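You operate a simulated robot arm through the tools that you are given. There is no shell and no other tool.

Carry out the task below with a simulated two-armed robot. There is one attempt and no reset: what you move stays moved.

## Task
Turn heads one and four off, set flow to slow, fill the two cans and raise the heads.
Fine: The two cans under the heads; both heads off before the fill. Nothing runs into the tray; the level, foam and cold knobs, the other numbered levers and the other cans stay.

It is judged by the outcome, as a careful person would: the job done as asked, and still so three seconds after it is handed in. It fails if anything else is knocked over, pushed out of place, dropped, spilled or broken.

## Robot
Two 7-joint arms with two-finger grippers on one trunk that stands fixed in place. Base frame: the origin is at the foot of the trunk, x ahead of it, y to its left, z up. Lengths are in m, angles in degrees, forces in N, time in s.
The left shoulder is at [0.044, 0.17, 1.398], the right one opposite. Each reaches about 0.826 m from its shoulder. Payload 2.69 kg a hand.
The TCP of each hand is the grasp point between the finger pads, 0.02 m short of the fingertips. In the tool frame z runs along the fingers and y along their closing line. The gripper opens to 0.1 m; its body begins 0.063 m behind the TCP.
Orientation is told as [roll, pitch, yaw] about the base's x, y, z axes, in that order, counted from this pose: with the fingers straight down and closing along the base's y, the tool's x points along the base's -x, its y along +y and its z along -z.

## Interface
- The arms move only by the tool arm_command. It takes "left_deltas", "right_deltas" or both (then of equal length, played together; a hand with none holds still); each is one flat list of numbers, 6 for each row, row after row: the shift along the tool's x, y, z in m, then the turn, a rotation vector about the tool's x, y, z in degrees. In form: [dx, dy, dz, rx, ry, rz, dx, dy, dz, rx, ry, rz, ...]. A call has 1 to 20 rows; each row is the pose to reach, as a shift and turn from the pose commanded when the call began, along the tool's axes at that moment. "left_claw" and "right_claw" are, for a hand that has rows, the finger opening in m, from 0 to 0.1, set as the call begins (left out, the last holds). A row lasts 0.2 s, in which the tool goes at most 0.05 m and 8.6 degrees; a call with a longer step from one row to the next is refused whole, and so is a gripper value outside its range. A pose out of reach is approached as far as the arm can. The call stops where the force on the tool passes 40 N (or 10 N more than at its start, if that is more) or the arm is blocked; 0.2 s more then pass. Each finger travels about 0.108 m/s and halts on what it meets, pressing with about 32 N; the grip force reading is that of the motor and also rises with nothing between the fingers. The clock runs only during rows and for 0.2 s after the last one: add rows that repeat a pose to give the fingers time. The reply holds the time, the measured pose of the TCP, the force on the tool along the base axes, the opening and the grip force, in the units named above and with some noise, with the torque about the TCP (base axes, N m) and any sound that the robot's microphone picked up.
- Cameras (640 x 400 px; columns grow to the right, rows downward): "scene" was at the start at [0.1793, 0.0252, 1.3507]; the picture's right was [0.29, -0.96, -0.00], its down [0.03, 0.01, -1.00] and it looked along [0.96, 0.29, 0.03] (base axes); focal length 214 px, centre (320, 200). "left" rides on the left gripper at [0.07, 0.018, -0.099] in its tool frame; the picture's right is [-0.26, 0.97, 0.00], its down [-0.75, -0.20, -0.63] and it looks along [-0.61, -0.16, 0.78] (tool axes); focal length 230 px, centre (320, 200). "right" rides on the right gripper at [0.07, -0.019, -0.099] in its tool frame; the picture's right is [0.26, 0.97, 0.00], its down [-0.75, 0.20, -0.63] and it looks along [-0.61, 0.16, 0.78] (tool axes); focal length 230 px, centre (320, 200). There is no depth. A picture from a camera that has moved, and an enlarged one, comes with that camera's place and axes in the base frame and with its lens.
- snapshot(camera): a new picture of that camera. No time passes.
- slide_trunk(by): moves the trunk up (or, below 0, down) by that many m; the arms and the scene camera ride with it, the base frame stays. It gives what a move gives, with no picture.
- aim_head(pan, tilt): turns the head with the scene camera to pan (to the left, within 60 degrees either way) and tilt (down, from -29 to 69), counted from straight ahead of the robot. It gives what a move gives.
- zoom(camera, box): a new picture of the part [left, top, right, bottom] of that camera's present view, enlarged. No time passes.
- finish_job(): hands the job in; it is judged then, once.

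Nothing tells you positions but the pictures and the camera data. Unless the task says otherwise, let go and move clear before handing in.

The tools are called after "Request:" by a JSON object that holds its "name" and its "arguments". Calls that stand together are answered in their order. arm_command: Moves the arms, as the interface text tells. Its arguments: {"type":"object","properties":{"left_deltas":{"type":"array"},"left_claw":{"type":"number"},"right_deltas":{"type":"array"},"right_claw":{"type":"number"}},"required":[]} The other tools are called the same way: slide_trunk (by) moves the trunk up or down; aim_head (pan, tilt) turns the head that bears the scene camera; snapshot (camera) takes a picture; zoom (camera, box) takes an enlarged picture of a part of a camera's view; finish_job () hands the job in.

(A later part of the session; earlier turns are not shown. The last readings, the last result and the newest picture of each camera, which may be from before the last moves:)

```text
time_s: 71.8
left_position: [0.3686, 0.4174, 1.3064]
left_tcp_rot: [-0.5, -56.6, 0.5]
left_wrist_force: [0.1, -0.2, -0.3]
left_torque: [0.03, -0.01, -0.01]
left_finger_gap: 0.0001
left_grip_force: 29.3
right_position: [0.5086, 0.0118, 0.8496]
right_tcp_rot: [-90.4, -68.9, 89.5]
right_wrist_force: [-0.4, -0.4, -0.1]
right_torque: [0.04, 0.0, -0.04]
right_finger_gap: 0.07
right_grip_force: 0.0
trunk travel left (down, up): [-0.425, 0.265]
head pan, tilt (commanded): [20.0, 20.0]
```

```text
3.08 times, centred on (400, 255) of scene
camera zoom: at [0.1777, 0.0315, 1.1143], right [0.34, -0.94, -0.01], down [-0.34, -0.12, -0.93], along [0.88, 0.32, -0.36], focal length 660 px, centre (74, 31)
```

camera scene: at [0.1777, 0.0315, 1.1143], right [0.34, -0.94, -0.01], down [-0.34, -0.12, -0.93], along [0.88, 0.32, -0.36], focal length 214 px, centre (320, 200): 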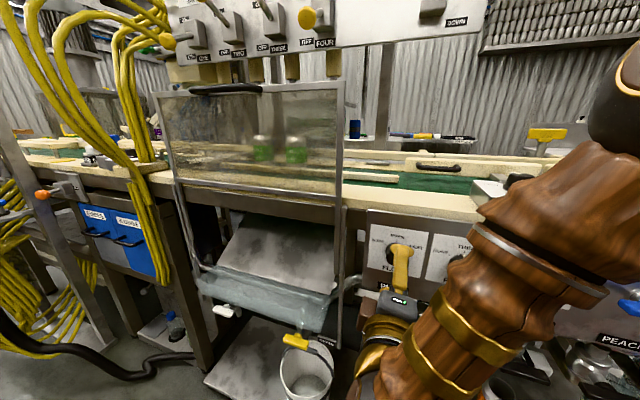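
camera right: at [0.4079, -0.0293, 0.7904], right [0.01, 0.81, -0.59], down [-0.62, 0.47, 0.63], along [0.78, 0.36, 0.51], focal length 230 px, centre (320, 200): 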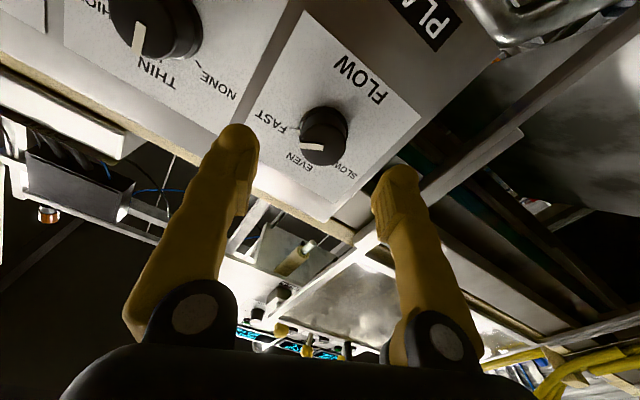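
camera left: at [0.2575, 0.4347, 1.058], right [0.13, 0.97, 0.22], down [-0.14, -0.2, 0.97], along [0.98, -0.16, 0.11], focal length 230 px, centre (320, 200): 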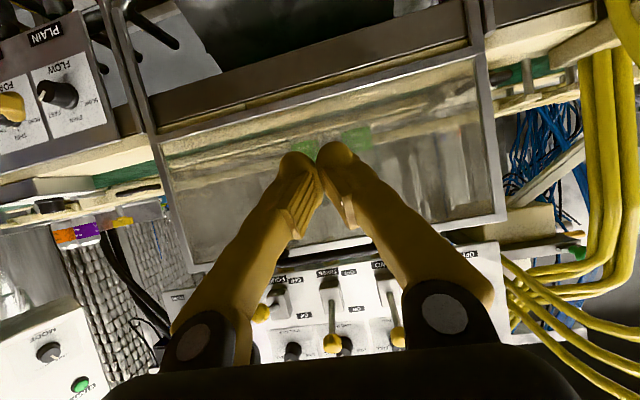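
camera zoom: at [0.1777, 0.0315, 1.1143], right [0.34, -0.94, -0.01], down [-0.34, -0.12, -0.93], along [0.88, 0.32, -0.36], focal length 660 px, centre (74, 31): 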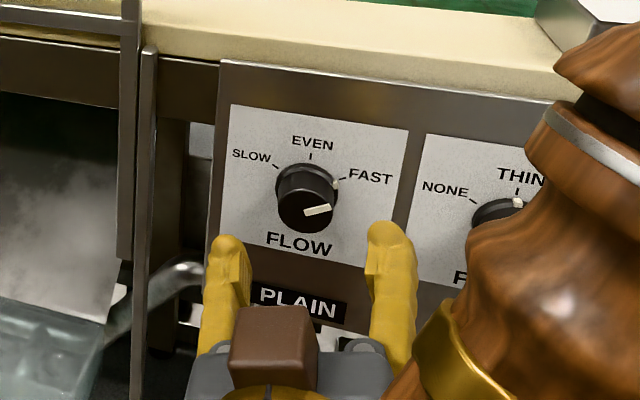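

Everything lines up to within a couple of millimetres. Advancing straight onto the knob.

Request:
{"name": "arm_command", "arguments": {"right_deltas": [0.001, 0.001, 0.02, 0, 0, 0, 0.002, 0.0016, 0.04, 0, 0, 0, 0.002, 0.0016, 0.052, 0, 0, 0, 0.002, 0.0016, 0.06, 0, 0, 0, 0.002, 0.0016, 0.06, 0, 0, 0]}}

Request:
{"name": "snapshot", "arguments": {"camera": "right"}}

Request:
{"name": "zoom", "arguments": {"camera": "scene", "box": [320, 190, 480, 320]}}

```text
time_s: 73.0
left_position: [0.3681, 0.419, 1.3068]
left_tcp_rot: [-0.5, -56.6, 0.3]
left_wrist_force: [0.0, 0.2, 0.0]
left_torque: [-0.01, -0.04, 0.01]
left_finger_gap: 0.0
left_grip_force: 29.6
right_position: [0.5697, 0.0128, 0.8491]
right_tcp_rot: [-91.2, -68.8, 90.4]
right_wrist_force: [-0.4, 0.7, 0.0]
right_torque: [0.01, 0.01, -0.01]
right_finger_gap: 0.07
right_grip_force: 0.0
trunk travel left (down, up): [-0.425, 0.265]
head pan, tilt (commanded): [20.0, 20.0]
```

```text
taken
camera right: at [0.4701, -0.0283, 0.7903], right [0.01, 0.81, -0.59], down [-0.63, 0.47, 0.62], along [0.78, 0.36, 0.51], focal length 230 px, centre (320, 200)
```

right: 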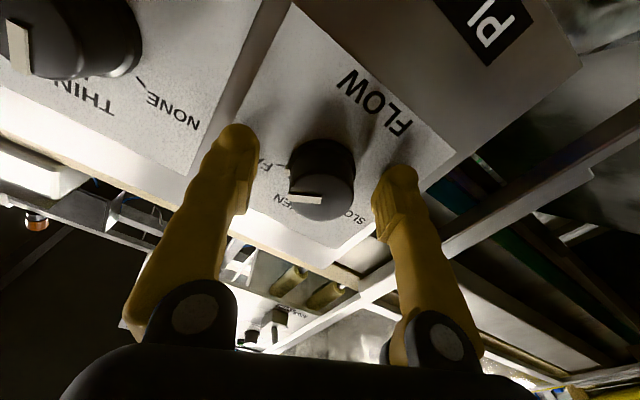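

```text
3.08 times, centred on (400, 255) of scene
camera zoom: at [0.1777, 0.0315, 1.1143], right [0.34, -0.94, -0.01], down [-0.34, -0.12, -0.93], along [0.88, 0.32, -0.36], focal length 660 px, centre (74, 31)
```

zoom: 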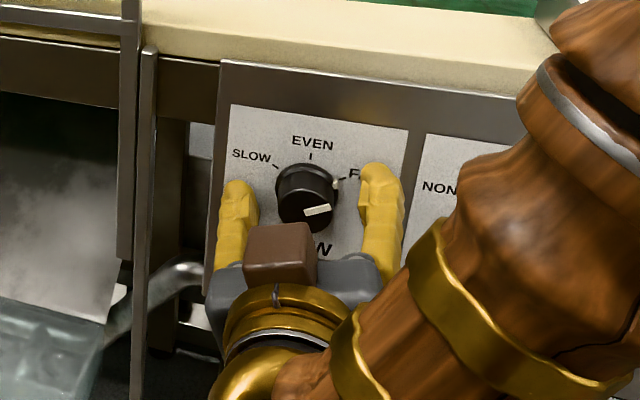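

Fingers straddle the knob with no contact force. Closing the grip on it.

Request:
{"name": "arm_command", "arguments": {"right_deltas": [0, 0, 0, 0, 0, 0, 0, 0, 0, 0, 0, 0, 0, 0, 0, 0, 0, 0], "right_claw": 0.0}}

Request:
{"name": "snapshot", "arguments": {"camera": "right"}}

Request:
{"name": "zoom", "arguments": {"camera": "scene", "box": [320, 190, 480, 320]}}

```text
time_s: 73.8
left_position: [0.3688, 0.4176, 1.3053]
left_tcp_rot: [-0.6, -56.6, 0.4]
left_wrist_force: [-0.2, 0.5, -0.5]
left_torque: [0.01, 0.01, 0.01]
left_finger_gap: 0.0
left_grip_force: 29.9
right_position: [0.5701, 0.0146, 0.8489]
right_tcp_rot: [-91.2, -68.6, 90.5]
right_wrist_force: [11.6, 10.8, 11.8]
right_torque: [-0.03, 0.31, 0.12]
right_finger_gap: 0.034
right_grip_force: 44.5
trunk travel left (down, up): [-0.425, 0.265]
head pan, tilt (commanded): [20.0, 20.0]
```

```text
taken
camera right: at [0.4697, -0.0279, 0.789], right [0.01, 0.81, -0.59], down [-0.63, 0.47, 0.62], along [0.78, 0.36, 0.51], focal length 230 px, centre (320, 200)
```

right: 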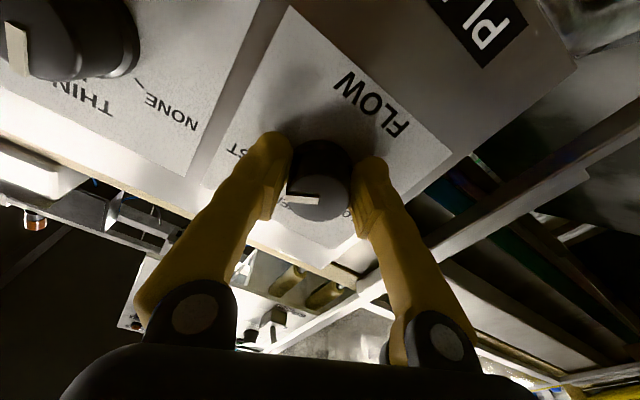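

```text
3.08 times, centred on (400, 255) of scene
camera zoom: at [0.1782, 0.0326, 1.1143], right [0.34, -0.94, -0.01], down [-0.34, -0.12, -0.93], along [0.88, 0.32, -0.36], focal length 660 px, centre (74, 31)
```

zoom: 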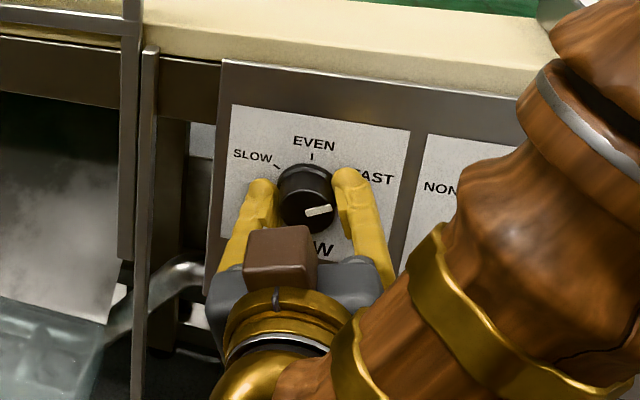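

Gripped at 34 mm. Turning anticlockwise by 34° first, and checking that the knob follows.

Request:
{"name": "arm_command", "arguments": {"right_deltas": [0, 0, 0, 0, 0, -8.5, 0, 0, 0, 0, 0, -17, 0, 0, 0, 0, 0, -25.5, 0, 0, 0, 0, 0, -34, 0, 0, 0, 0, 0, -34]}}

Request:
{"name": "zoom", "arguments": {"camera": "scene", "box": [320, 190, 480, 320]}}

```text
time_s: 75.0
left_position: [0.3682, 0.4188, 1.3053]
left_tcp_rot: [-0.5, -56.5, 0.5]
left_wrist_force: [-0.2, -0.4, 0.2]
left_torque: [0.01, 0.01, 0.03]
left_finger_gap: 0.0003
left_grip_force: 29.2
right_position: [0.5701, 0.0136, 0.8483]
right_tcp_rot: [-90.5, -34.8, 89.5]
right_wrist_force: [12.8, 2.0, 20.3]
right_torque: [0.0, -0.46, 0.46]
right_finger_gap: 0.0341
right_grip_force: 45.2
trunk travel left (down, up): [-0.425, 0.265]
head pan, tilt (commanded): [20.0, 20.0]
```

```text
3.08 times, centred on (400, 255) of scene
camera zoom: at [0.1774, 0.0317, 1.1144], right [0.34, -0.94, -0.01], down [-0.34, -0.12, -0.93], along [0.88, 0.32, -0.36], focal length 660 px, centre (74, 31)
```

zoom: 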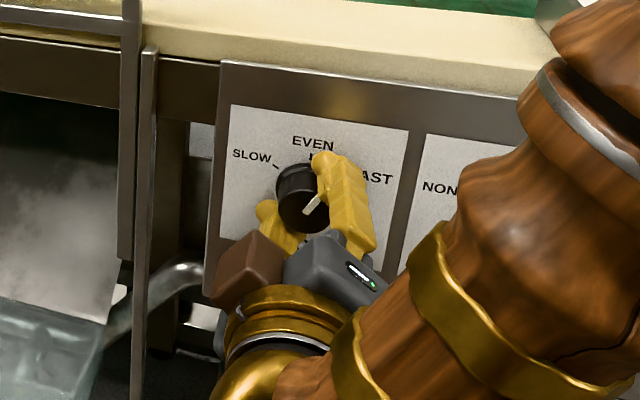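

The knob follows the hand (pointer has moved from FAST toward EVEN). Continuing another 51°.

Request:
{"name": "arm_command", "arguments": {"right_deltas": [0, 0, 0, 0, 0, -8.5, 0, 0, 0, 0, 0, -17, 0, 0, 0, 0, 0, -25.5, 0, 0, 0, 0, 0, -34, 0, 0, 0, 0, 0, -42.5, 0, 0, 0, 0, 0, -51, 0, 0, 0, 0, 0, -51]}}

Request:
{"name": "zoom", "arguments": {"camera": "scene", "box": [320, 190, 480, 320]}}

Request:
{"name": "snapshot", "arguments": {"camera": "right"}}

```text
time_s: 76.6
left_position: [0.3668, 0.4191, 1.3061]
left_tcp_rot: [-0.5, -56.6, 0.4]
left_wrist_force: [-0.5, 0.2, -0.1]
left_torque: [0.0, -0.01, 0.01]
left_finger_gap: 0.0
left_grip_force: 29.1
right_position: [0.5689, 0.0129, 0.851]
right_tcp_rot: [-90.7, 16.3, 88.9]
right_wrist_force: [9.3, 1.8, 29.7]
right_torque: [0.06, -0.23, 0.65]
right_finger_gap: 0.0339
right_grip_force: 44.8
trunk travel left (down, up): [-0.425, 0.265]
head pan, tilt (commanded): [20.0, 20.0]
```

```text
3.08 times, centred on (400, 255) of scene
camera zoom: at [0.1765, 0.0316, 1.1146], right [0.34, -0.94, -0.01], down [-0.34, -0.12, -0.93], along [0.88, 0.32, -0.36], focal length 660 px, centre (74, 31)
```

zoom: 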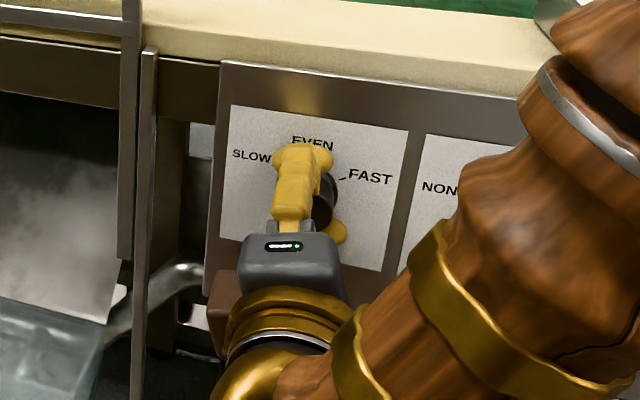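

```text
taken
camera right: at [0.4677, -0.0482, 0.8865], right [0.0, -0.52, -0.86], down [-0.61, 0.67, -0.41], along [0.79, 0.53, -0.32], focal length 230 px, centre (320, 200)
```

right: 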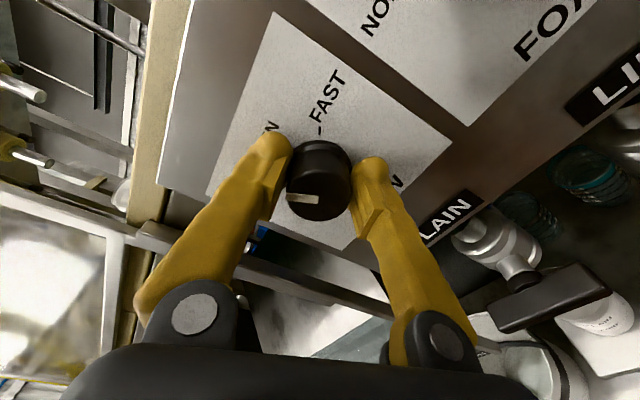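

Knob still tracking (85° done). There's about 30 N of side load from slight misalignment, so I'll relieve it by shifting a few mm while turning the remaining ~37°.

Request:
{"name": "arm_command", "arguments": {"right_deltas": [0.0005, -0.002, 0, 0, 0, -4, 0.001, -0.004, 0, 0, 0, -12.5, 0.001, -0.004, 0, 0, 0, -21, 0.001, -0.004, 0, 0, 0, -29.5, 0.001, -0.004, 0, 0, 0, -37, 0.001, -0.004, 0, 0, 0, -37]}}

Request:
{"name": "snapshot", "arguments": {"camera": "right"}}

Request:
{"name": "zoom", "arguments": {"camera": "right", "box": [220, 80, 440, 250]}}

```text
time_s: 78.0
left_position: [0.3679, 0.4178, 1.3072]
left_tcp_rot: [-0.5, -56.5, 0.5]
left_wrist_force: [-1.0, 0.3, -0.5]
left_torque: [-0.02, 0.06, 0.0]
left_finger_gap: 0.0001
left_grip_force: 29.6
right_position: [0.5699, 0.013, 0.8512]
right_tcp_rot: [-90.5, 53.2, 88.9]
right_wrist_force: [11.8, 1.5, 13.8]
right_torque: [0.02, -0.88, -0.52]
right_finger_gap: 0.0338
right_grip_force: 45.5
trunk travel left (down, up): [-0.425, 0.265]
head pan, tilt (commanded): [20.0, 20.0]
```

```text
taken
camera right: at [0.468, -0.0125, 0.9184], right [-0.01, -0.93, -0.37], down [-0.62, 0.3, -0.72], along [0.78, 0.22, -0.58], focal length 230 px, centre (320, 200)
```

right: 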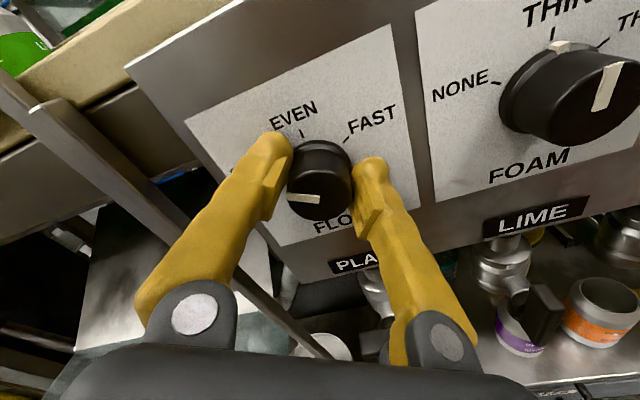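

```text
2.35 times, centred on (330, 165) of right
camera zoom: at [0.468, -0.0125, 0.9184], right [-0.01, -0.93, -0.37], down [-0.62, 0.3, -0.72], along [0.78, 0.22, -0.58], focal length 541 px, centre (296, 282)
```

zoom: 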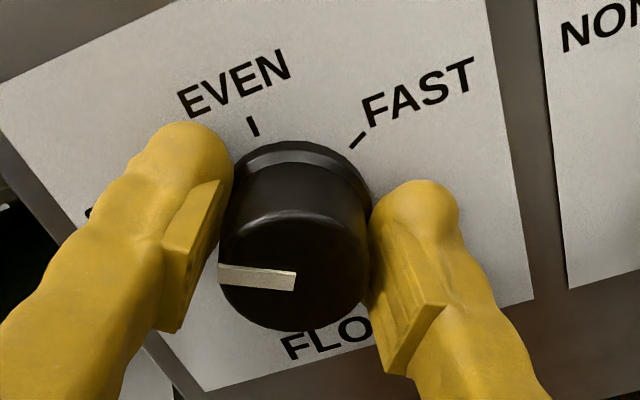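

Pointer is now close to SLOW (about 55–60° left of vertical). I'll nudge a few more degrees, then look at the FLOW display.

Request:
{"name": "arm_command", "arguments": {"right_deltas": [0, 0, 0, 0, 0, -5, 0, 0, 0, 0, 0, -5]}}

Request:
{"name": "zoom", "arguments": {"camera": "right", "box": [220, 80, 440, 250]}}

Request:
{"name": "aim_head", "arguments": {"pan": 30, "tilt": -25}}

Request:
{"name": "snapshot", "arguments": {"camera": "scene"}}

```text
time_s: 78.6
left_position: [0.3698, 0.418, 1.3062]
left_tcp_rot: [-0.5, -56.5, 0.4]
left_wrist_force: [0.1, -0.2, 0.0]
left_torque: [0.02, 0.0, -0.01]
left_finger_gap: 0.0
left_grip_force: 29.8
right_position: [0.5681, 0.0149, 0.8516]
right_tcp_rot: [-90.2, 58.2, 89.1]
right_wrist_force: [6.0, 3.4, 9.7]
right_torque: [0.21, 0.33, 0.2]
right_finger_gap: 0.0337
right_grip_force: 45.5
trunk travel left (down, up): [-0.425, 0.265]
head pan, tilt (commanded): [20.0, 20.0]
```

```text
2.35 times, centred on (330, 165) of right
camera zoom: at [0.468, -0.0061, 0.9199], right [-0.01, -0.96, -0.29], down [-0.63, 0.23, -0.74], along [0.78, 0.17, -0.6], focal length 541 px, centre (296, 282)
```

zoom: 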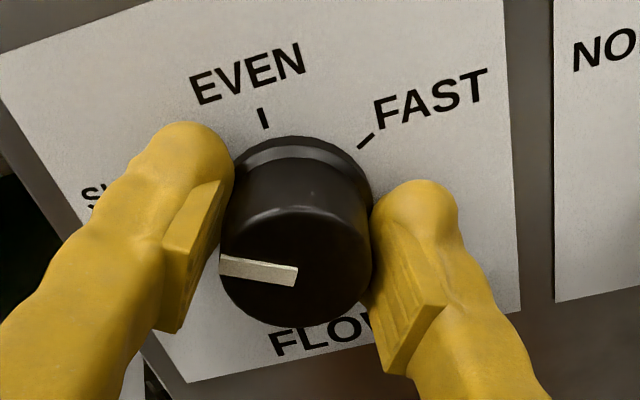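

```text
time_s: 79.7
left_position: [0.3691, 0.4181, 1.3065]
left_tcp_rot: [-0.6, -56.6, 0.5]
left_wrist_force: [-0.3, -0.1, -0.5]
left_torque: [0.0, -0.03, -0.01]
left_finger_gap: 0.0
left_grip_force: 29.6
right_position: [0.5683, 0.0143, 0.8512]
right_tcp_rot: [-90.4, 58.2, 88.9]
right_wrist_force: [6.1, 6.8, 9.8]
right_torque: [0.03, 0.32, 0.39]
right_finger_gap: 0.0338
right_grip_force: 44.9
trunk travel left (down, up): [-0.425, 0.265]
head pan, tilt (commanded): [30.0, -25.0]
```

```text
taken
camera scene: at [0.1529, 0.0358, 1.1827], right [0.5, -0.87, -0.01], down [0.35, 0.21, -0.91], along [0.79, 0.45, 0.41], focal length 214 px, centre (320, 200)
```

scene: 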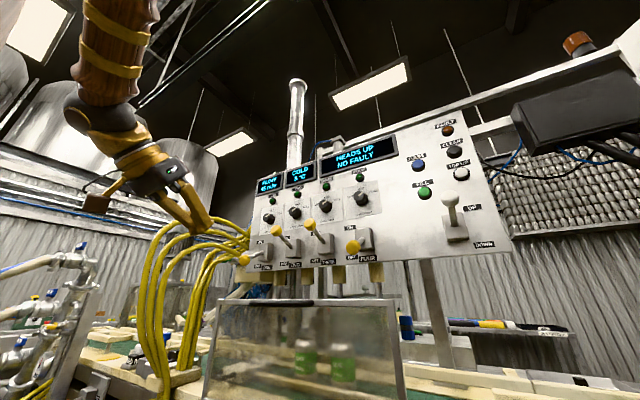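

Request:
{"name": "zoom", "arguments": {"camera": "scene", "box": [240, 120, 420, 240]}}

```text
3.33 times, centred on (330, 180) of scene
camera zoom: at [0.1529, 0.0358, 1.1827], right [0.5, -0.87, -0.01], down [0.35, 0.21, -0.91], along [0.79, 0.45, 0.41], focal length 715 px, centre (287, 267)
```

zoom: 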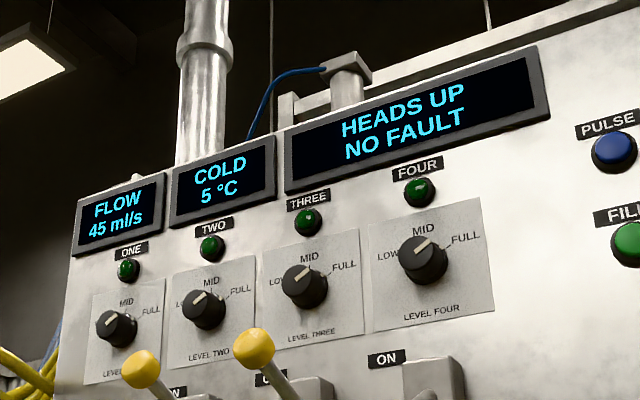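

FLOW now reads 45 ml/s (was 110), so SLOW is set. I'll open the fingers and back straight off.

Request:
{"name": "arm_command", "arguments": {"right_deltas": [0, 0, 0, 0, 0, 0, 0, 0, 0, 0, 0, 0, 0, 0, 0, 0, 0, 0], "right_claw": 0.075}}

Request:
{"name": "arm_command", "arguments": {"right_deltas": [0, 0, -0.02, 0, 0, 0, 0, 0, -0.04, 0, 0, 0, 0, 0, -0.06, 0, 0, 0, 0, 0, -0.065, 0, 0, 0]}}

Request:
{"name": "snapshot", "arguments": {"camera": "right"}}

Request:
{"name": "zoom", "arguments": {"camera": "right", "box": [220, 20, 460, 230]}}

Request:
{"name": "zoom", "arguments": {"camera": "scene", "box": [240, 120, 420, 240]}}

```text
time_s: 80.5
left_position: [0.3676, 0.4174, 1.3064]
left_tcp_rot: [-0.6, -56.5, 0.3]
left_wrist_force: [-0.7, 0.4, 0.2]
left_torque: [-0.02, 0.01, -0.01]
left_finger_gap: 0.0001
left_grip_force: 29.0
right_position: [0.5685, 0.0136, 0.8497]
right_tcp_rot: [-90.2, 58.2, 89.0]
right_wrist_force: [-0.1, -0.2, -0.1]
right_torque: [0.0, -0.04, 0.01]
right_finger_gap: 0.0752
right_grip_force: 0.1
trunk travel left (down, up): [-0.425, 0.265]
head pan, tilt (commanded): [30.0, -25.0]
```

```text
time_s: 81.5
left_position: [0.3689, 0.4173, 1.3063]
left_tcp_rot: [-0.5, -56.5, 0.4]
left_wrist_force: [-0.5, -0.6, -0.1]
left_torque: [0.01, 0.0, 0.02]
left_finger_gap: 0.0004
left_grip_force: 29.6
right_position: [0.5039, 0.0114, 0.8507]
right_tcp_rot: [-90.3, 58.3, 89.0]
right_wrist_force: [-0.1, -0.5, 0.0]
right_torque: [0.03, -0.01, 0.02]
right_finger_gap: 0.0751
right_grip_force: 0.0
trunk travel left (down, up): [-0.425, 0.265]
head pan, tilt (commanded): [30.0, -25.0]
```

```text
taken
camera right: at [0.4034, -0.0079, 0.9196], right [-0.01, -0.96, -0.29], down [-0.62, 0.23, -0.75], along [0.78, 0.17, -0.6], focal length 230 px, centre (320, 200)
```

right: 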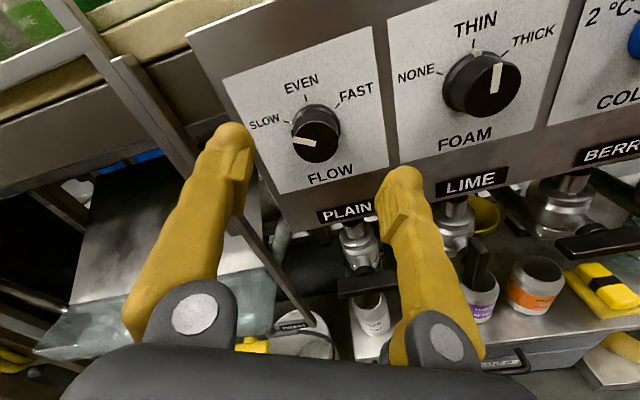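

```text
1.90 times, centred on (340, 125) of right
camera zoom: at [0.4034, -0.0079, 0.9196], right [-0.01, -0.96, -0.29], down [-0.62, 0.23, -0.75], along [0.78, 0.17, -0.6], focal length 438 px, centre (282, 343)
```

zoom: 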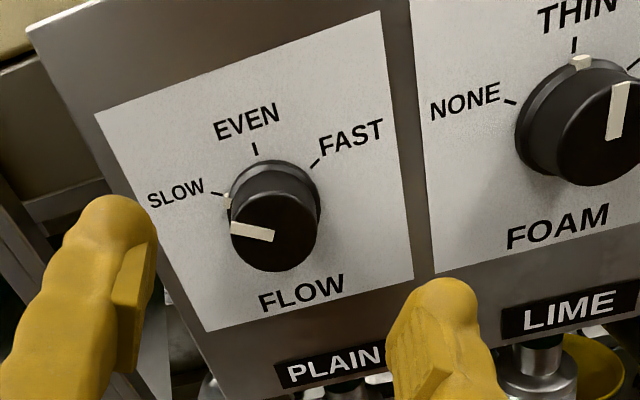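

```text
3.33 times, centred on (330, 180) of scene
camera zoom: at [0.153, 0.0352, 1.1827], right [0.5, -0.87, -0.01], down [0.35, 0.21, -0.91], along [0.79, 0.45, 0.41], focal length 715 px, centre (287, 267)
```

zoom: 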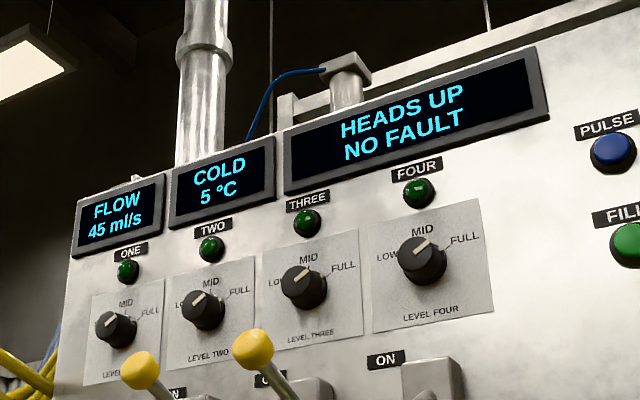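

FLOW sits exactly on SLOW; FOAM and COLD untouched. Next I roll the wrist back to level and raise the trunk to work on the heads lever.

Request:
{"name": "arm_command", "arguments": {"right_deltas": [0, 0, 0, 0, 0, 8.5, 0, 0, 0, 0, 0, 17, 0, 0, 0, 0, 0, 25.5, 0, 0, 0, 0, 0, 34, 0, 0, 0, 0, 0, 42.5, 0, 0, 0, 0, 0, 51, 0, 0, 0, 0, 0, 59.5, 0, 0, 0, 0, 0, 68, 0, 0, 0, 0, 0, 76.5, 0, 0, 0, 0, 0, 85, 0, 0, 0, 0, 0, 93.5, 0, 0, 0, 0, 0, 102, 0, 0, 0, 0, 0, 110.5, 0, 0, 0, 0, 0, 119, 0, 0, 0, 0, 0, 127.5, 0, 0, 0, 0, 0, 136, 0, 0, 0, 0, 0, 144, 0, 0, 0, 0, 0, 148, 0, 0, 0, 0, 0, 148], "right_claw": 0.0}}

Request:
{"name": "slide_trunk", "arguments": {"by": 0.2}}

Request:
{"name": "aim_head", "arguments": {"pan": 10, "tilt": 10}}

Request:
{"name": "snapshot", "arguments": {"camera": "scene"}}

Request:
{"name": "snapshot", "arguments": {"camera": "right"}}

```text
time_s: 85.5
left_position: [0.3693, 0.4185, 1.3057]
left_tcp_rot: [-0.5, -56.6, 0.4]
left_wrist_force: [0.5, 0.1, -0.1]
left_torque: [0.02, -0.02, -0.02]
left_finger_gap: 0.0
left_grip_force: 29.0
right_position: [0.5042, 0.0137, 0.8517]
right_tcp_rot: [-138.0, -89.8, 137.3]
right_wrist_force: [-0.9, -0.5, -0.8]
right_torque: [-0.03, 0.03, -0.02]
right_finger_gap: 0.0
right_grip_force: 29.4
trunk travel left (down, up): [-0.425, 0.265]
head pan, tilt (commanded): [30.0, -25.0]
```

```text
time_s: 87.7
left_position: [0.3698, 0.4163, 1.5032]
left_tcp_rot: [-0.5, -56.2, 0.5]
left_wrist_force: [-0.1, 0.3, -0.3]
left_torque: [-0.01, -0.03, 0.0]
left_finger_gap: 0.0
left_grip_force: 29.0
right_position: [0.5047, 0.0132, 1.0509]
right_tcp_rot: [-127.9, -89.9, 127.0]
right_wrist_force: [0.0, 0.3, 0.3]
right_torque: [-0.02, -0.03, 0.0]
right_finger_gap: 0.0
right_grip_force: 29.7
trunk travel left (down, up): [-0.625, 0.065]
head pan, tilt (commanded): [30.0, -25.0]
```

```text
time_s: 88.7
left_position: [0.3695, 0.4174, 1.5037]
left_tcp_rot: [-0.5, -56.3, 0.3]
left_wrist_force: [-0.1, -0.9, -0.1]
left_torque: [-0.03, 0.01, 0.01]
left_finger_gap: 0.0
left_grip_force: 28.7
right_position: [0.5053, 0.0128, 1.0516]
right_tcp_rot: [-126.1, -89.8, 125.3]
right_wrist_force: [-0.5, -1.0, -0.5]
right_torque: [0.05, -0.02, 0.01]
right_finger_gap: 0.0
right_grip_force: 30.0
trunk travel left (down, up): [-0.625, 0.065]
head pan, tilt (commanded): [10.0, 10.0]
```

```text
taken
camera scene: at [0.1855, 0.0159, 1.3306], right [0.17, -0.98, 0.0], down [-0.19, -0.03, -0.98], along [0.97, 0.17, -0.19], focal length 214 px, centre (320, 200)
```

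scene: 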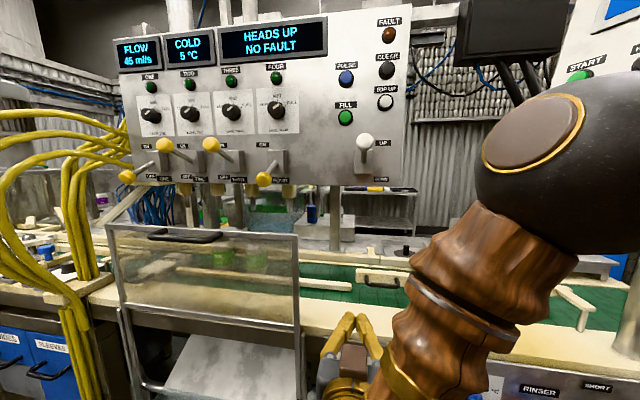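

```text
taken
camera right: at [0.4042, -0.0048, 0.9815], right [0.01, 0.97, -0.26], down [-0.63, 0.21, 0.75], along [0.78, 0.15, 0.61], focal length 230 px, centre (320, 200)
```

right: 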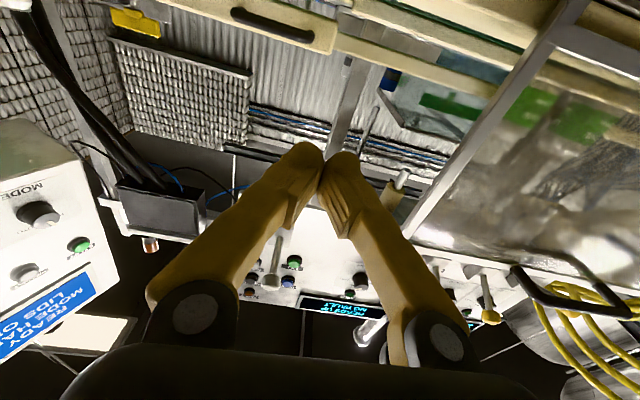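

The arm is clear. I'll lift the right hand up in front of the heads lever in stages, tilting the fingers to a −60° pitch as I go.

Request:
{"name": "arm_command", "arguments": {"right_deltas": [-0.035, 0, 0.005, 0, 0, 0, -0.07, 0, 0.01, 0, 0, 0, -0.105, 0, 0.015, 0, 0, 0, -0.14, 0, 0.02, 0, 0, 0, -0.175, 0, 0.025, 0, 0, 0, -0.175, 0, 0.025, 0, 0, 0]}}

Request:
{"name": "snapshot", "arguments": {"camera": "scene"}}

```text
time_s: 90.1
left_position: [0.369, 0.4172, 1.5043]
left_tcp_rot: [-0.5, -56.3, 0.5]
left_wrist_force: [0.2, 0.0, 0.3]
left_torque: [0.0, 0.04, -0.02]
left_finger_gap: 0.0001
left_grip_force: 29.2
right_position: [0.5287, 0.0107, 1.2237]
right_tcp_rot: [26.0, -89.0, -27.4]
right_wrist_force: [-0.1, 0.3, 0.0]
right_torque: [0.04, -0.01, -0.01]
right_finger_gap: 0.0002
right_grip_force: 28.7
trunk travel left (down, up): [-0.625, 0.065]
head pan, tilt (commanded): [10.0, 10.0]
```

```text
taken
camera scene: at [0.1858, 0.016, 1.3304], right [0.17, -0.98, 0.0], down [-0.19, -0.03, -0.98], along [0.97, 0.17, -0.19], focal length 214 px, centre (320, 200)
```

scene: 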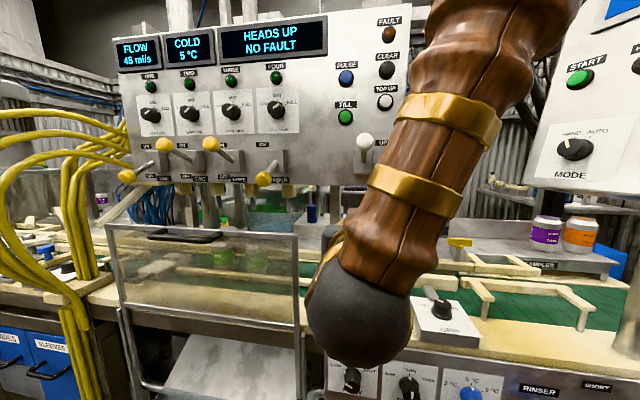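

Still fine. Continuing up to above ball height while tilting.

Request:
{"name": "arm_command", "arguments": {"right_deltas": [-0.035, 0, 0.003, 0, 5, 0, -0.07, 0, 0.006, 0, 10, 0, -0.105, 0, 0.009, 0, 15, 0, -0.14, 0, 0.012, 0, 20, 0, -0.175, 0, 0.015, 0, 25, 0, -0.21, 0, 0.015, 0, 30, 0, -0.21, 0, 0.015, 0, 30, 0]}}

Request:
{"name": "snapshot", "arguments": {"camera": "scene"}}

Request:
{"name": "snapshot", "arguments": {"camera": "right"}}

```text
time_s: 91.7
left_position: [0.3699, 0.4179, 1.5042]
left_tcp_rot: [-0.5, -56.3, 0.4]
left_wrist_force: [0.0, 0.9, 0.4]
left_torque: [0.03, -0.01, -0.04]
left_finger_gap: 0.0
left_grip_force: 29.7
right_position: [0.5396, 0.024, 1.4383]
right_tcp_rot: [0.2, -60.1, 0.4]
right_wrist_force: [-0.4, -0.5, 0.0]
right_torque: [0.03, 0.01, -0.03]
right_finger_gap: 0.0
right_grip_force: 29.4
trunk travel left (down, up): [-0.625, 0.065]
head pan, tilt (commanded): [10.0, 10.0]
```

```text
taken
camera scene: at [0.186, 0.0158, 1.3304], right [0.17, -0.98, 0.0], down [-0.19, -0.03, -0.98], along [0.97, 0.17, -0.19], focal length 214 px, centre (320, 200)
```

scene: 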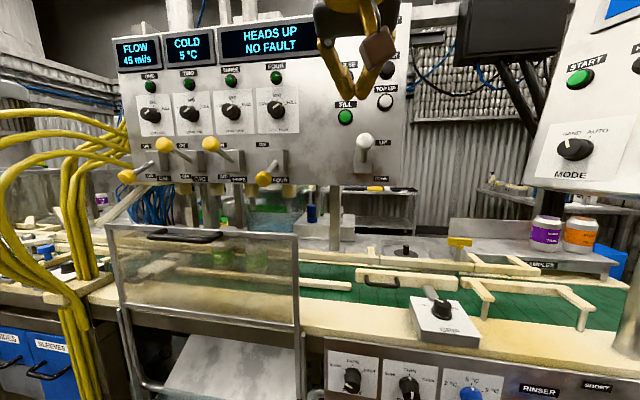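

```text
taken
camera right: at [0.419, 0.0046, 1.4265], right [-0.14, 0.97, -0.22], down [-0.17, 0.2, 0.96], along [0.98, 0.17, 0.14], focal length 230 px, centre (320, 200)
```

right: 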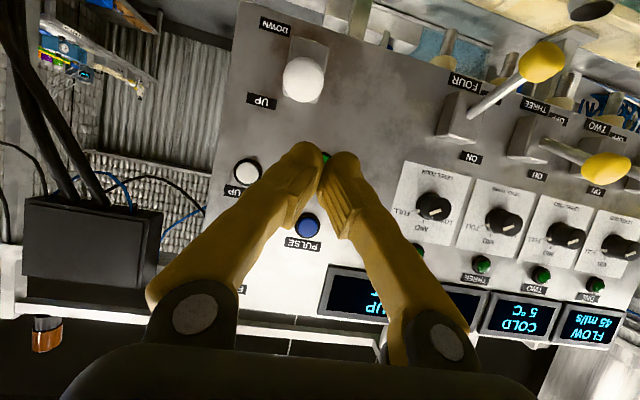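

The right hand is nicely placed at (0.54, 0.024, 1.438), with the white lever ball at ≈(0.627, 0.004, 1.36). I'll move over the ball.

Request:
{"name": "arm_command", "arguments": {"right_deltas": [-0.0175, -0.01, 0.0303, 0, 0, 0, -0.0307, -0.02, 0.063, 0, 0, 0, -0.0208, -0.02, 0.0752, 0, 0, 0, -0.0208, -0.02, 0.0752, 0, 0, 0]}}

Request:
{"name": "snapshot", "arguments": {"camera": "right"}}

Request:
{"name": "zoom", "arguments": {"camera": "scene", "box": [280, 40, 460, 220]}}

```text
time_s: 92.7
left_position: [0.3701, 0.4181, 1.5034]
left_tcp_rot: [-0.4, -56.3, 0.4]
left_wrist_force: [0.2, 1.0, -0.6]
left_torque: [-0.02, 0.0, 0.01]
left_finger_gap: 0.0002
left_grip_force: 29.5
right_position: [0.6178, 0.0042, 1.4187]
right_tcp_rot: [0.1, -60.1, 0.4]
right_wrist_force: [-0.3, -0.7, 0.0]
right_torque: [0.07, 0.01, 0.01]
right_finger_gap: 0.0
right_grip_force: 29.6
trunk travel left (down, up): [-0.625, 0.065]
head pan, tilt (commanded): [10.0, 10.0]
```

```text
taken
camera right: at [0.4958, -0.0161, 1.4075], right [-0.13, 0.97, -0.22], down [-0.17, 0.2, 0.96], along [0.98, 0.17, 0.14], focal length 230 px, centre (320, 200)
```

right: 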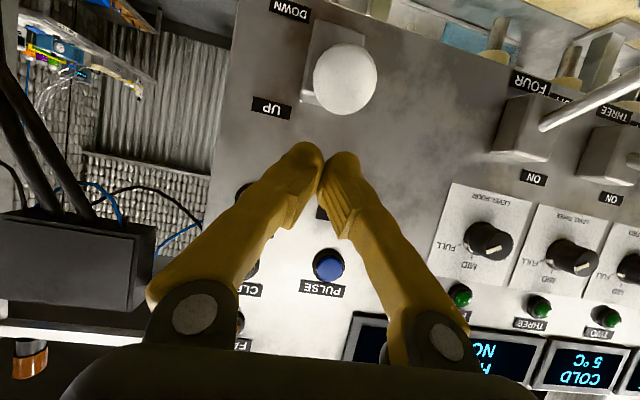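

```text
2.22 times, centred on (370, 130) of scene
camera zoom: at [0.1859, 0.0154, 1.3304], right [0.17, -0.98, 0.0], down [-0.19, -0.03, -0.98], along [0.97, 0.17, -0.19], focal length 477 px, centre (209, 356)
```

zoom: 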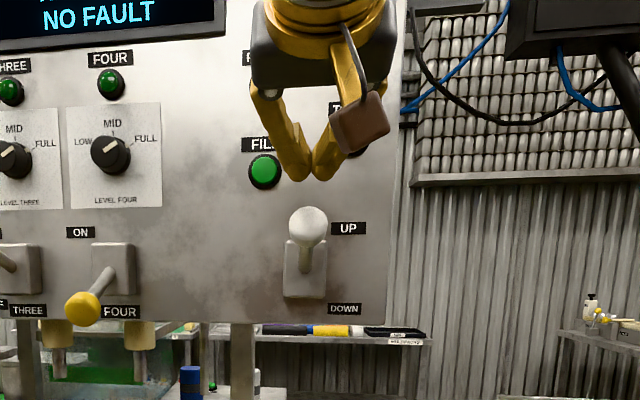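

The closed fingertips are right above the white ball. Pushing it down to DOWN to lower the heads.

Request:
{"name": "arm_command", "arguments": {"right_deltas": [0.0117, 0.001, 0.0068, 0, 0, 0, 0.0234, 0.001, 0.0135, 0, 0, 0, 0.0351, 0.001, 0.0203, 0, 0, 0, 0.0468, 0.001, 0.027, 0, 0, 0, 0.0585, 0.001, 0.0338, 0, 0, 0, 0.0702, 0.001, 0.0405, 0, 0, 0, 0.08, 0.001, 0.0462, 0, 0, 0]}}

Request:
{"name": "snapshot", "arguments": {"camera": "right"}}

Request:
{"name": "snapshot", "arguments": {"camera": "scene"}}

Request:
{"name": "zoom", "arguments": {"camera": "scene", "box": [280, 40, 460, 220]}}

```text
time_s: 94.3
left_position: [0.3702, 0.4172, 1.5042]
left_tcp_rot: [-0.5, -56.4, 0.4]
left_wrist_force: [0.7, 0.9, -0.6]
left_torque: [0.01, 0.07, 0.02]
left_finger_gap: 0.0002
left_grip_force: 28.9
right_position: [0.6196, 0.002, 1.3461]
right_tcp_rot: [3.4, -61.4, -3.0]
right_wrist_force: [-1.0, 0.1, 0.1]
right_torque: [-0.02, -0.03, -0.01]
right_finger_gap: 0.0002
right_grip_force: 29.1
trunk travel left (down, up): [-0.625, 0.065]
head pan, tilt (commanded): [10.0, 10.0]
```

```text
taken
camera right: at [0.498, -0.0166, 1.3316], right [-0.12, 0.97, -0.2], down [-0.19, 0.17, 0.97], along [0.97, 0.16, 0.17], focal length 230 px, centre (320, 200)
```

right: 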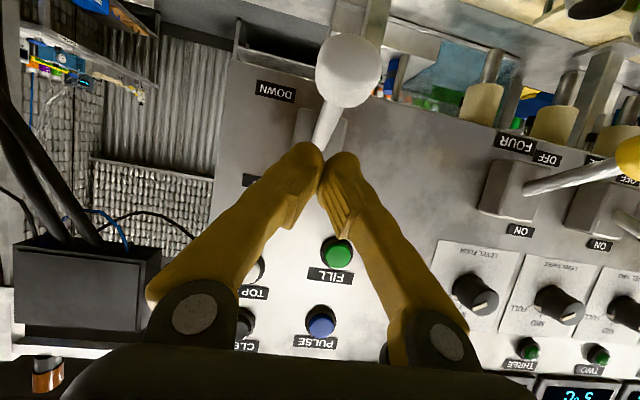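

```text
taken
camera scene: at [0.1861, 0.0158, 1.3304], right [0.17, -0.98, 0.0], down [-0.19, -0.03, -0.98], along [0.97, 0.17, -0.19], focal length 214 px, centre (320, 200)
```

scene: 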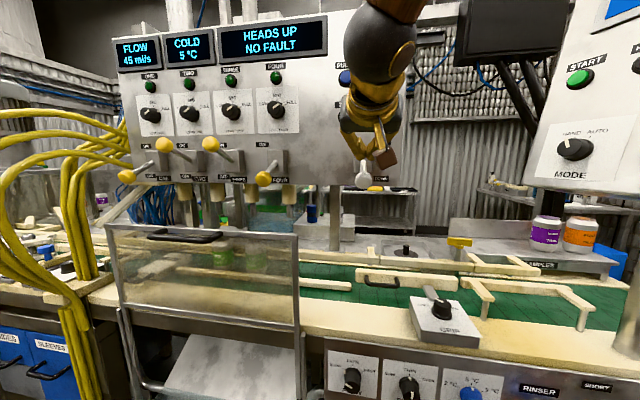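

```text
2.22 times, centred on (370, 130) of scene
camera zoom: at [0.1861, 0.0158, 1.3304], right [0.17, -0.98, 0.0], down [-0.19, -0.03, -0.98], along [0.97, 0.17, -0.19], focal length 477 px, centre (209, 356)
```

zoom: 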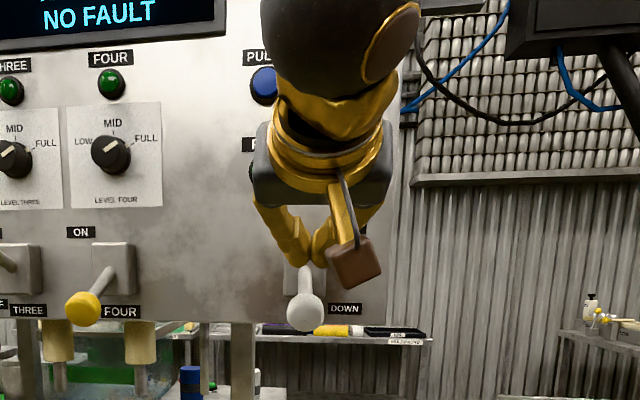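

The lever has snapped to DOWN. The display still reads HEADS UP, so I'll back the hand away from the lever and check whether the heads come down.

Request:
{"name": "arm_command", "arguments": {"right_deltas": [-0.01, 0, -0.03, 0, 0, 0, -0.03, 0, -0.055, 0, 0, 0, -0.05, 0, -0.07, 0, 0, 0, -0.07, 0, -0.08, 0, 0, 0, -0.07, 0, -0.08, 0, 0, 0]}}

Request:
{"name": "snapshot", "arguments": {"camera": "scene"}}

Request:
{"name": "zoom", "arguments": {"camera": "scene", "box": [100, 10, 340, 160]}}

Request:
{"name": "zoom", "arguments": {"camera": "scene", "box": [100, 160, 340, 310]}}

```text
time_s: 95.5
left_position: [0.3702, 0.4179, 1.5042]
left_tcp_rot: [-0.5, -56.4, 0.4]
left_wrist_force: [0.4, -0.1, 0.3]
left_torque: [0.0, -0.01, 0.0]
left_finger_gap: 0.0001
left_grip_force: 29.5
right_position: [0.5806, 0.0059, 1.4265]
right_tcp_rot: [0.1, -60.1, 0.2]
right_wrist_force: [-0.3, 0.7, -0.5]
right_torque: [0.02, -0.03, -0.01]
right_finger_gap: 0.0004
right_grip_force: 29.4
trunk travel left (down, up): [-0.625, 0.065]
head pan, tilt (commanded): [10.0, 10.0]
```

```text
taken
camera scene: at [0.1859, 0.0155, 1.3304], right [0.17, -0.98, 0.0], down [-0.19, -0.03, -0.98], along [0.97, 0.17, -0.19], focal length 214 px, centre (320, 200)
```

scene: 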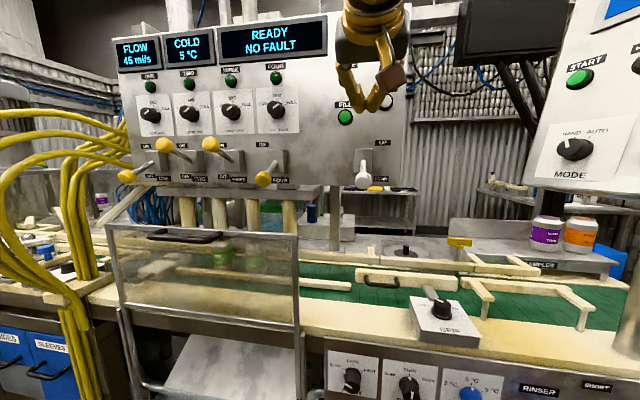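

```text
2.67 times, centred on (220, 85) of scene
camera zoom: at [0.1859, 0.0155, 1.3304], right [0.17, -0.98, 0.0], down [-0.19, -0.03, -0.98], along [0.97, 0.17, -0.19], focal length 572 px, centre (587, 507)
```

zoom: 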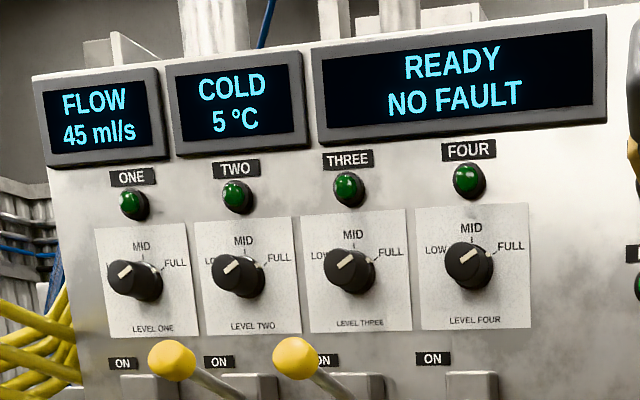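

```text
2.67 times, centred on (220, 235) of scene
camera zoom: at [0.1859, 0.0155, 1.3304], right [0.17, -0.98, 0.0], down [-0.19, -0.03, -0.98], along [0.97, 0.17, -0.19], focal length 572 px, centre (587, 107)
```

zoom: 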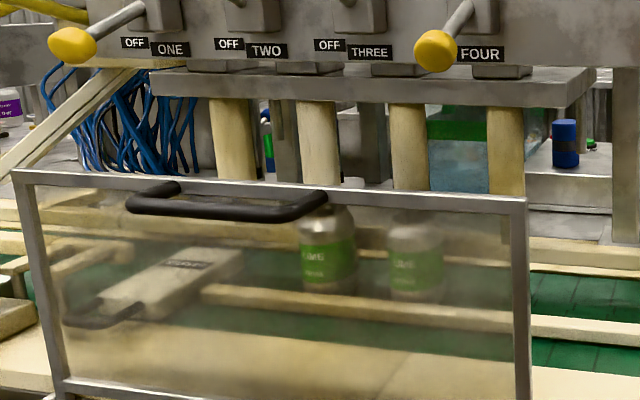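

Display now says READY / NO FAULT and the heads are down onto the two cans (heads two and three line up with them). Next I line up the right fingertip with the FILL button at ≈(0.73, 0.051, 1.429).

Request:
{"name": "arm_command", "arguments": {"right_deltas": [-0.012, 0.015, 0.015, 0, -5, 0, -0.025, 0.03, 0.035, 0, -10, 0, -0.04, 0.045, 0.05, 0, -15, 0, -0.04, 0.045, 0.05, 0, -15, 0]}}

Request:
{"name": "snapshot", "arguments": {"camera": "right"}}

Request:
{"name": "zoom", "arguments": {"camera": "scene", "box": [280, 40, 460, 220]}}

```text
time_s: 96.5
left_position: [0.3697, 0.4175, 1.5044]
left_tcp_rot: [-0.4, -56.3, 0.4]
left_wrist_force: [-0.1, -0.3, 0.6]
left_torque: [-0.01, -0.01, 0.01]
left_finger_gap: 0.0
left_grip_force: 29.5
right_position: [0.6452, 0.0414, 1.4572]
right_tcp_rot: [7.5, -76.4, -7.9]
right_wrist_force: [-0.4, -0.1, 0.4]
right_torque: [0.01, 0.0, 0.0]
right_finger_gap: 0.0
right_grip_force: 30.1
trunk travel left (down, up): [-0.625, 0.065]
head pan, tilt (commanded): [10.0, 10.0]
```

```text
taken
camera right: at [0.5325, 0.0247, 1.4128], right [-0.05, 0.97, -0.22], down [-0.44, 0.18, 0.88], along [0.9, 0.14, 0.41], focal length 230 px, centre (320, 200)
```

right: 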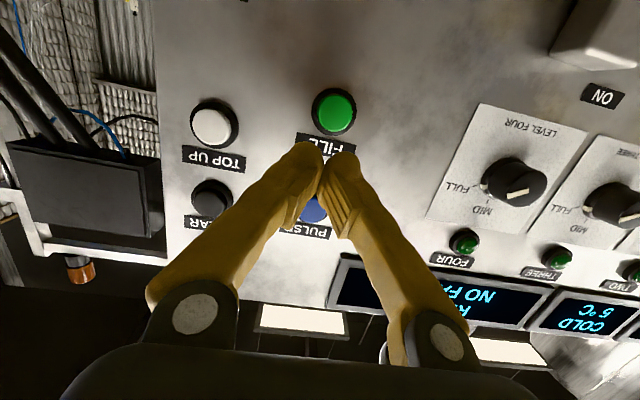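

```text
2.22 times, centred on (370, 130) of scene
camera zoom: at [0.1852, 0.0156, 1.3305], right [0.17, -0.98, 0.0], down [-0.19, -0.03, -0.98], along [0.97, 0.17, -0.19], focal length 477 px, centre (209, 356)
```

zoom: 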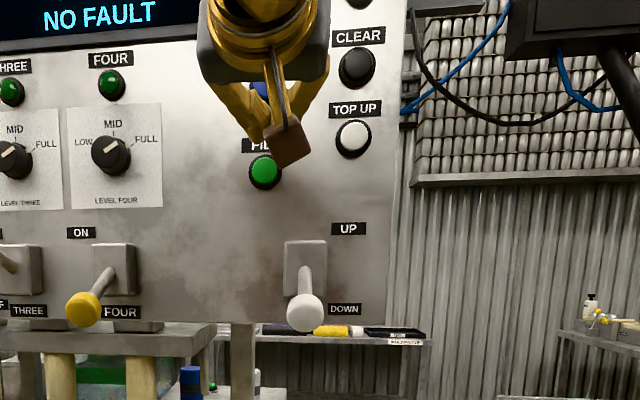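

FILL sits at about (0.735, 0.05, 1.425); the fingertip is ~2.5 cm too high. Correcting height and easing closer without touching yet.

Request:
{"name": "arm_command", "arguments": {"right_deltas": [0.013, 0.004, 0.003, 0, 0, 0, 0.0264, 0.0072, 0.0063, 0, 0, 0, 0.0218, 0.0072, 0.0259, 0, 0, 0, 0.0171, 0.0072, 0.0455, 0, 0, 0, 0.0171, 0.0072, 0.0455, 0, 0, 0]}}

Request:
{"name": "snapshot", "arguments": {"camera": "right"}}

Request:
{"name": "zoom", "arguments": {"camera": "scene", "box": [280, 40, 460, 220]}}

```text
time_s: 97.9
left_position: [0.3474, 0.4169, 1.4928]
left_tcp_rot: [-0.7, -54.4, 0.6]
left_wrist_force: [-0.4, 1.1, -0.6]
left_torque: [-0.01, -0.02, -0.01]
left_finger_gap: 0.0
left_grip_force: 29.3
right_position: [0.6758, 0.0198, 1.4571]
right_tcp_rot: [18.0, -76.8, -20.3]
right_wrist_force: [-1.3, -0.9, 0.3]
right_torque: [0.01, -0.05, 0.0]
right_finger_gap: 0.0
right_grip_force: 29.4
trunk travel left (down, up): [-0.625, 0.065]
head pan, tilt (commanded): [10.0, 10.0]
stopped in row 5 (right hand): the arm was blocked; the commanded pose is now the measured one
```

```text
taken
camera right: at [0.562, 0.0097, 1.4089], right [-0.01, 0.98, -0.18], down [-0.44, 0.16, 0.88], along [0.9, 0.09, 0.44], focal length 230 px, centre (320, 200)
```

right: 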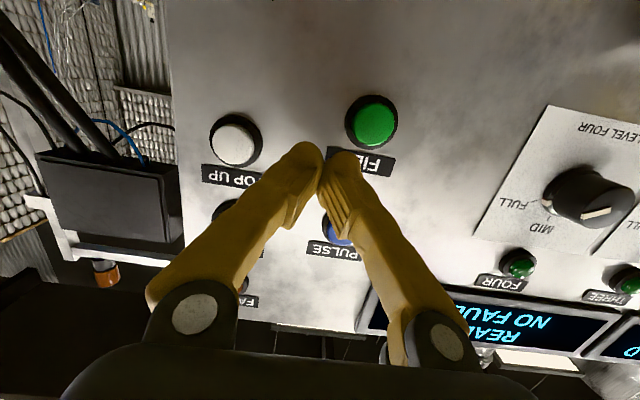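

```text
2.22 times, centred on (370, 130) of scene
camera zoom: at [0.1831, 0.0156, 1.3309], right [0.17, -0.98, 0.0], down [-0.19, -0.03, -0.98], along [0.97, 0.17, -0.19], focal length 477 px, centre (209, 356)
```

zoom: 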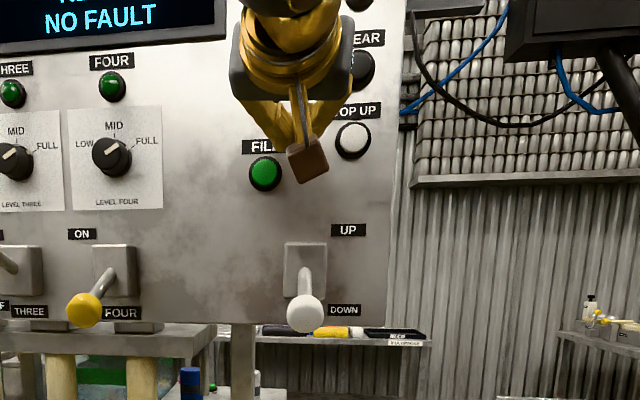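

Blocked again before reaching the button — and the head camera shifted by a couple of mm, suggesting the arm is bracing against something. Let me look at the right elbow/forearm.

Request:
{"name": "aim_head", "arguments": {"pan": -15, "tilt": -29}}

Request:
{"name": "snapshot", "arguments": {"camera": "scene"}}

Request:
{"name": "aim_head", "arguments": {"pan": -50, "tilt": -20}}

Request:
{"name": "snapshot", "arguments": {"camera": "scene"}}

Request:
{"name": "snapshot", "arguments": {"camera": "left"}}

```text
time_s: 99.0
left_position: [0.3511, 0.417, 1.4942]
left_tcp_rot: [-0.7, -54.4, 0.5]
left_wrist_force: [0.6, 0.1, -0.9]
left_torque: [0.03, 0.04, -0.01]
left_finger_gap: 0.0
left_grip_force: 29.9
right_position: [0.6782, 0.0191, 1.4553]
right_tcp_rot: [17.9, -76.7, -20.4]
right_wrist_force: [-0.3, -1.1, -0.3]
right_torque: [0.01, 0.0, 0.04]
right_finger_gap: 0.0
right_grip_force: 30.0
trunk travel left (down, up): [-0.625, 0.065]
head pan, tilt (commanded): [-15.0, -28.6]
```

```text
taken
camera scene: at [0.1592, -0.0177, 1.387], right [-0.26, -0.97, 0.0], down [0.45, -0.12, -0.89], along [0.86, -0.23, 0.46], focal length 214 px, centre (320, 200)
```

scene: 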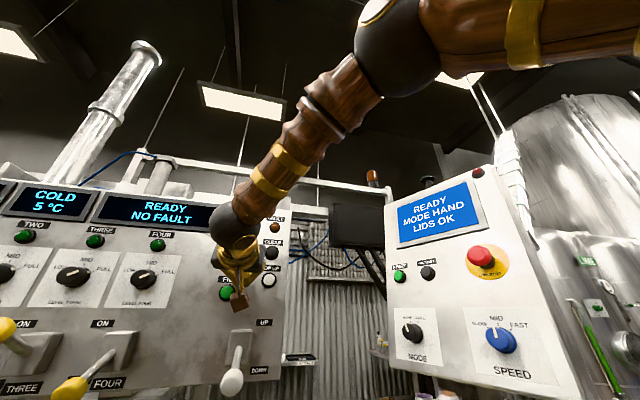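

```text
time_s: 100.0
left_position: [0.3511, 0.4166, 1.4925]
left_tcp_rot: [-0.6, -54.3, 0.5]
left_wrist_force: [-0.2, -0.2, -0.2]
left_torque: [0.02, -0.04, -0.03]
left_finger_gap: 0.0001
left_grip_force: 29.9
right_position: [0.6795, 0.02, 1.4547]
right_tcp_rot: [18.0, -76.7, -20.3]
right_wrist_force: [0.2, 0.5, -0.2]
right_torque: [-0.02, 0.04, 0.04]
right_finger_gap: 0.0
right_grip_force: 29.3
trunk travel left (down, up): [-0.625, 0.065]
head pan, tilt (commanded): [-50.0, -20.0]
```

```text
taken
camera scene: at [0.1436, -0.0585, 1.3765], right [-0.77, -0.64, 0.01], down [0.2, -0.26, -0.94], along [0.61, -0.72, 0.33], focal length 214 px, centre (320, 200)
```

scene: 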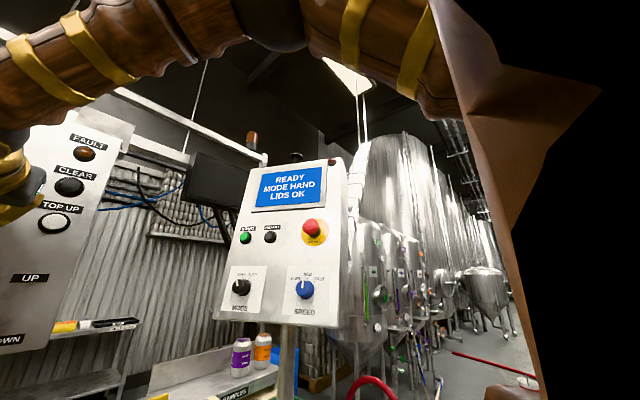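

```text
taken
camera left: at [0.2312, 0.434, 1.4936], right [0.15, 0.97, 0.2], down [-0.07, -0.19, 0.98], along [0.99, -0.16, 0.04], focal length 230 px, centre (320, 200)
```

left: 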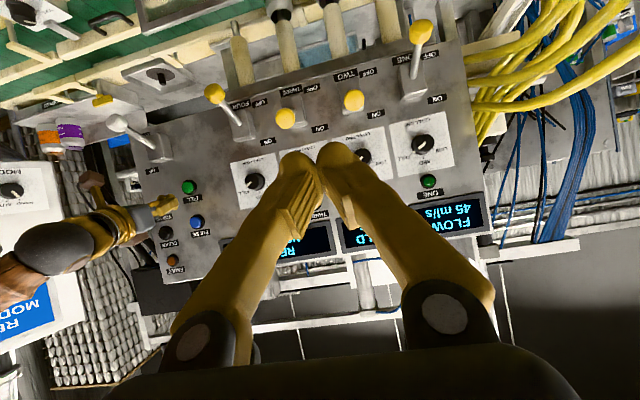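

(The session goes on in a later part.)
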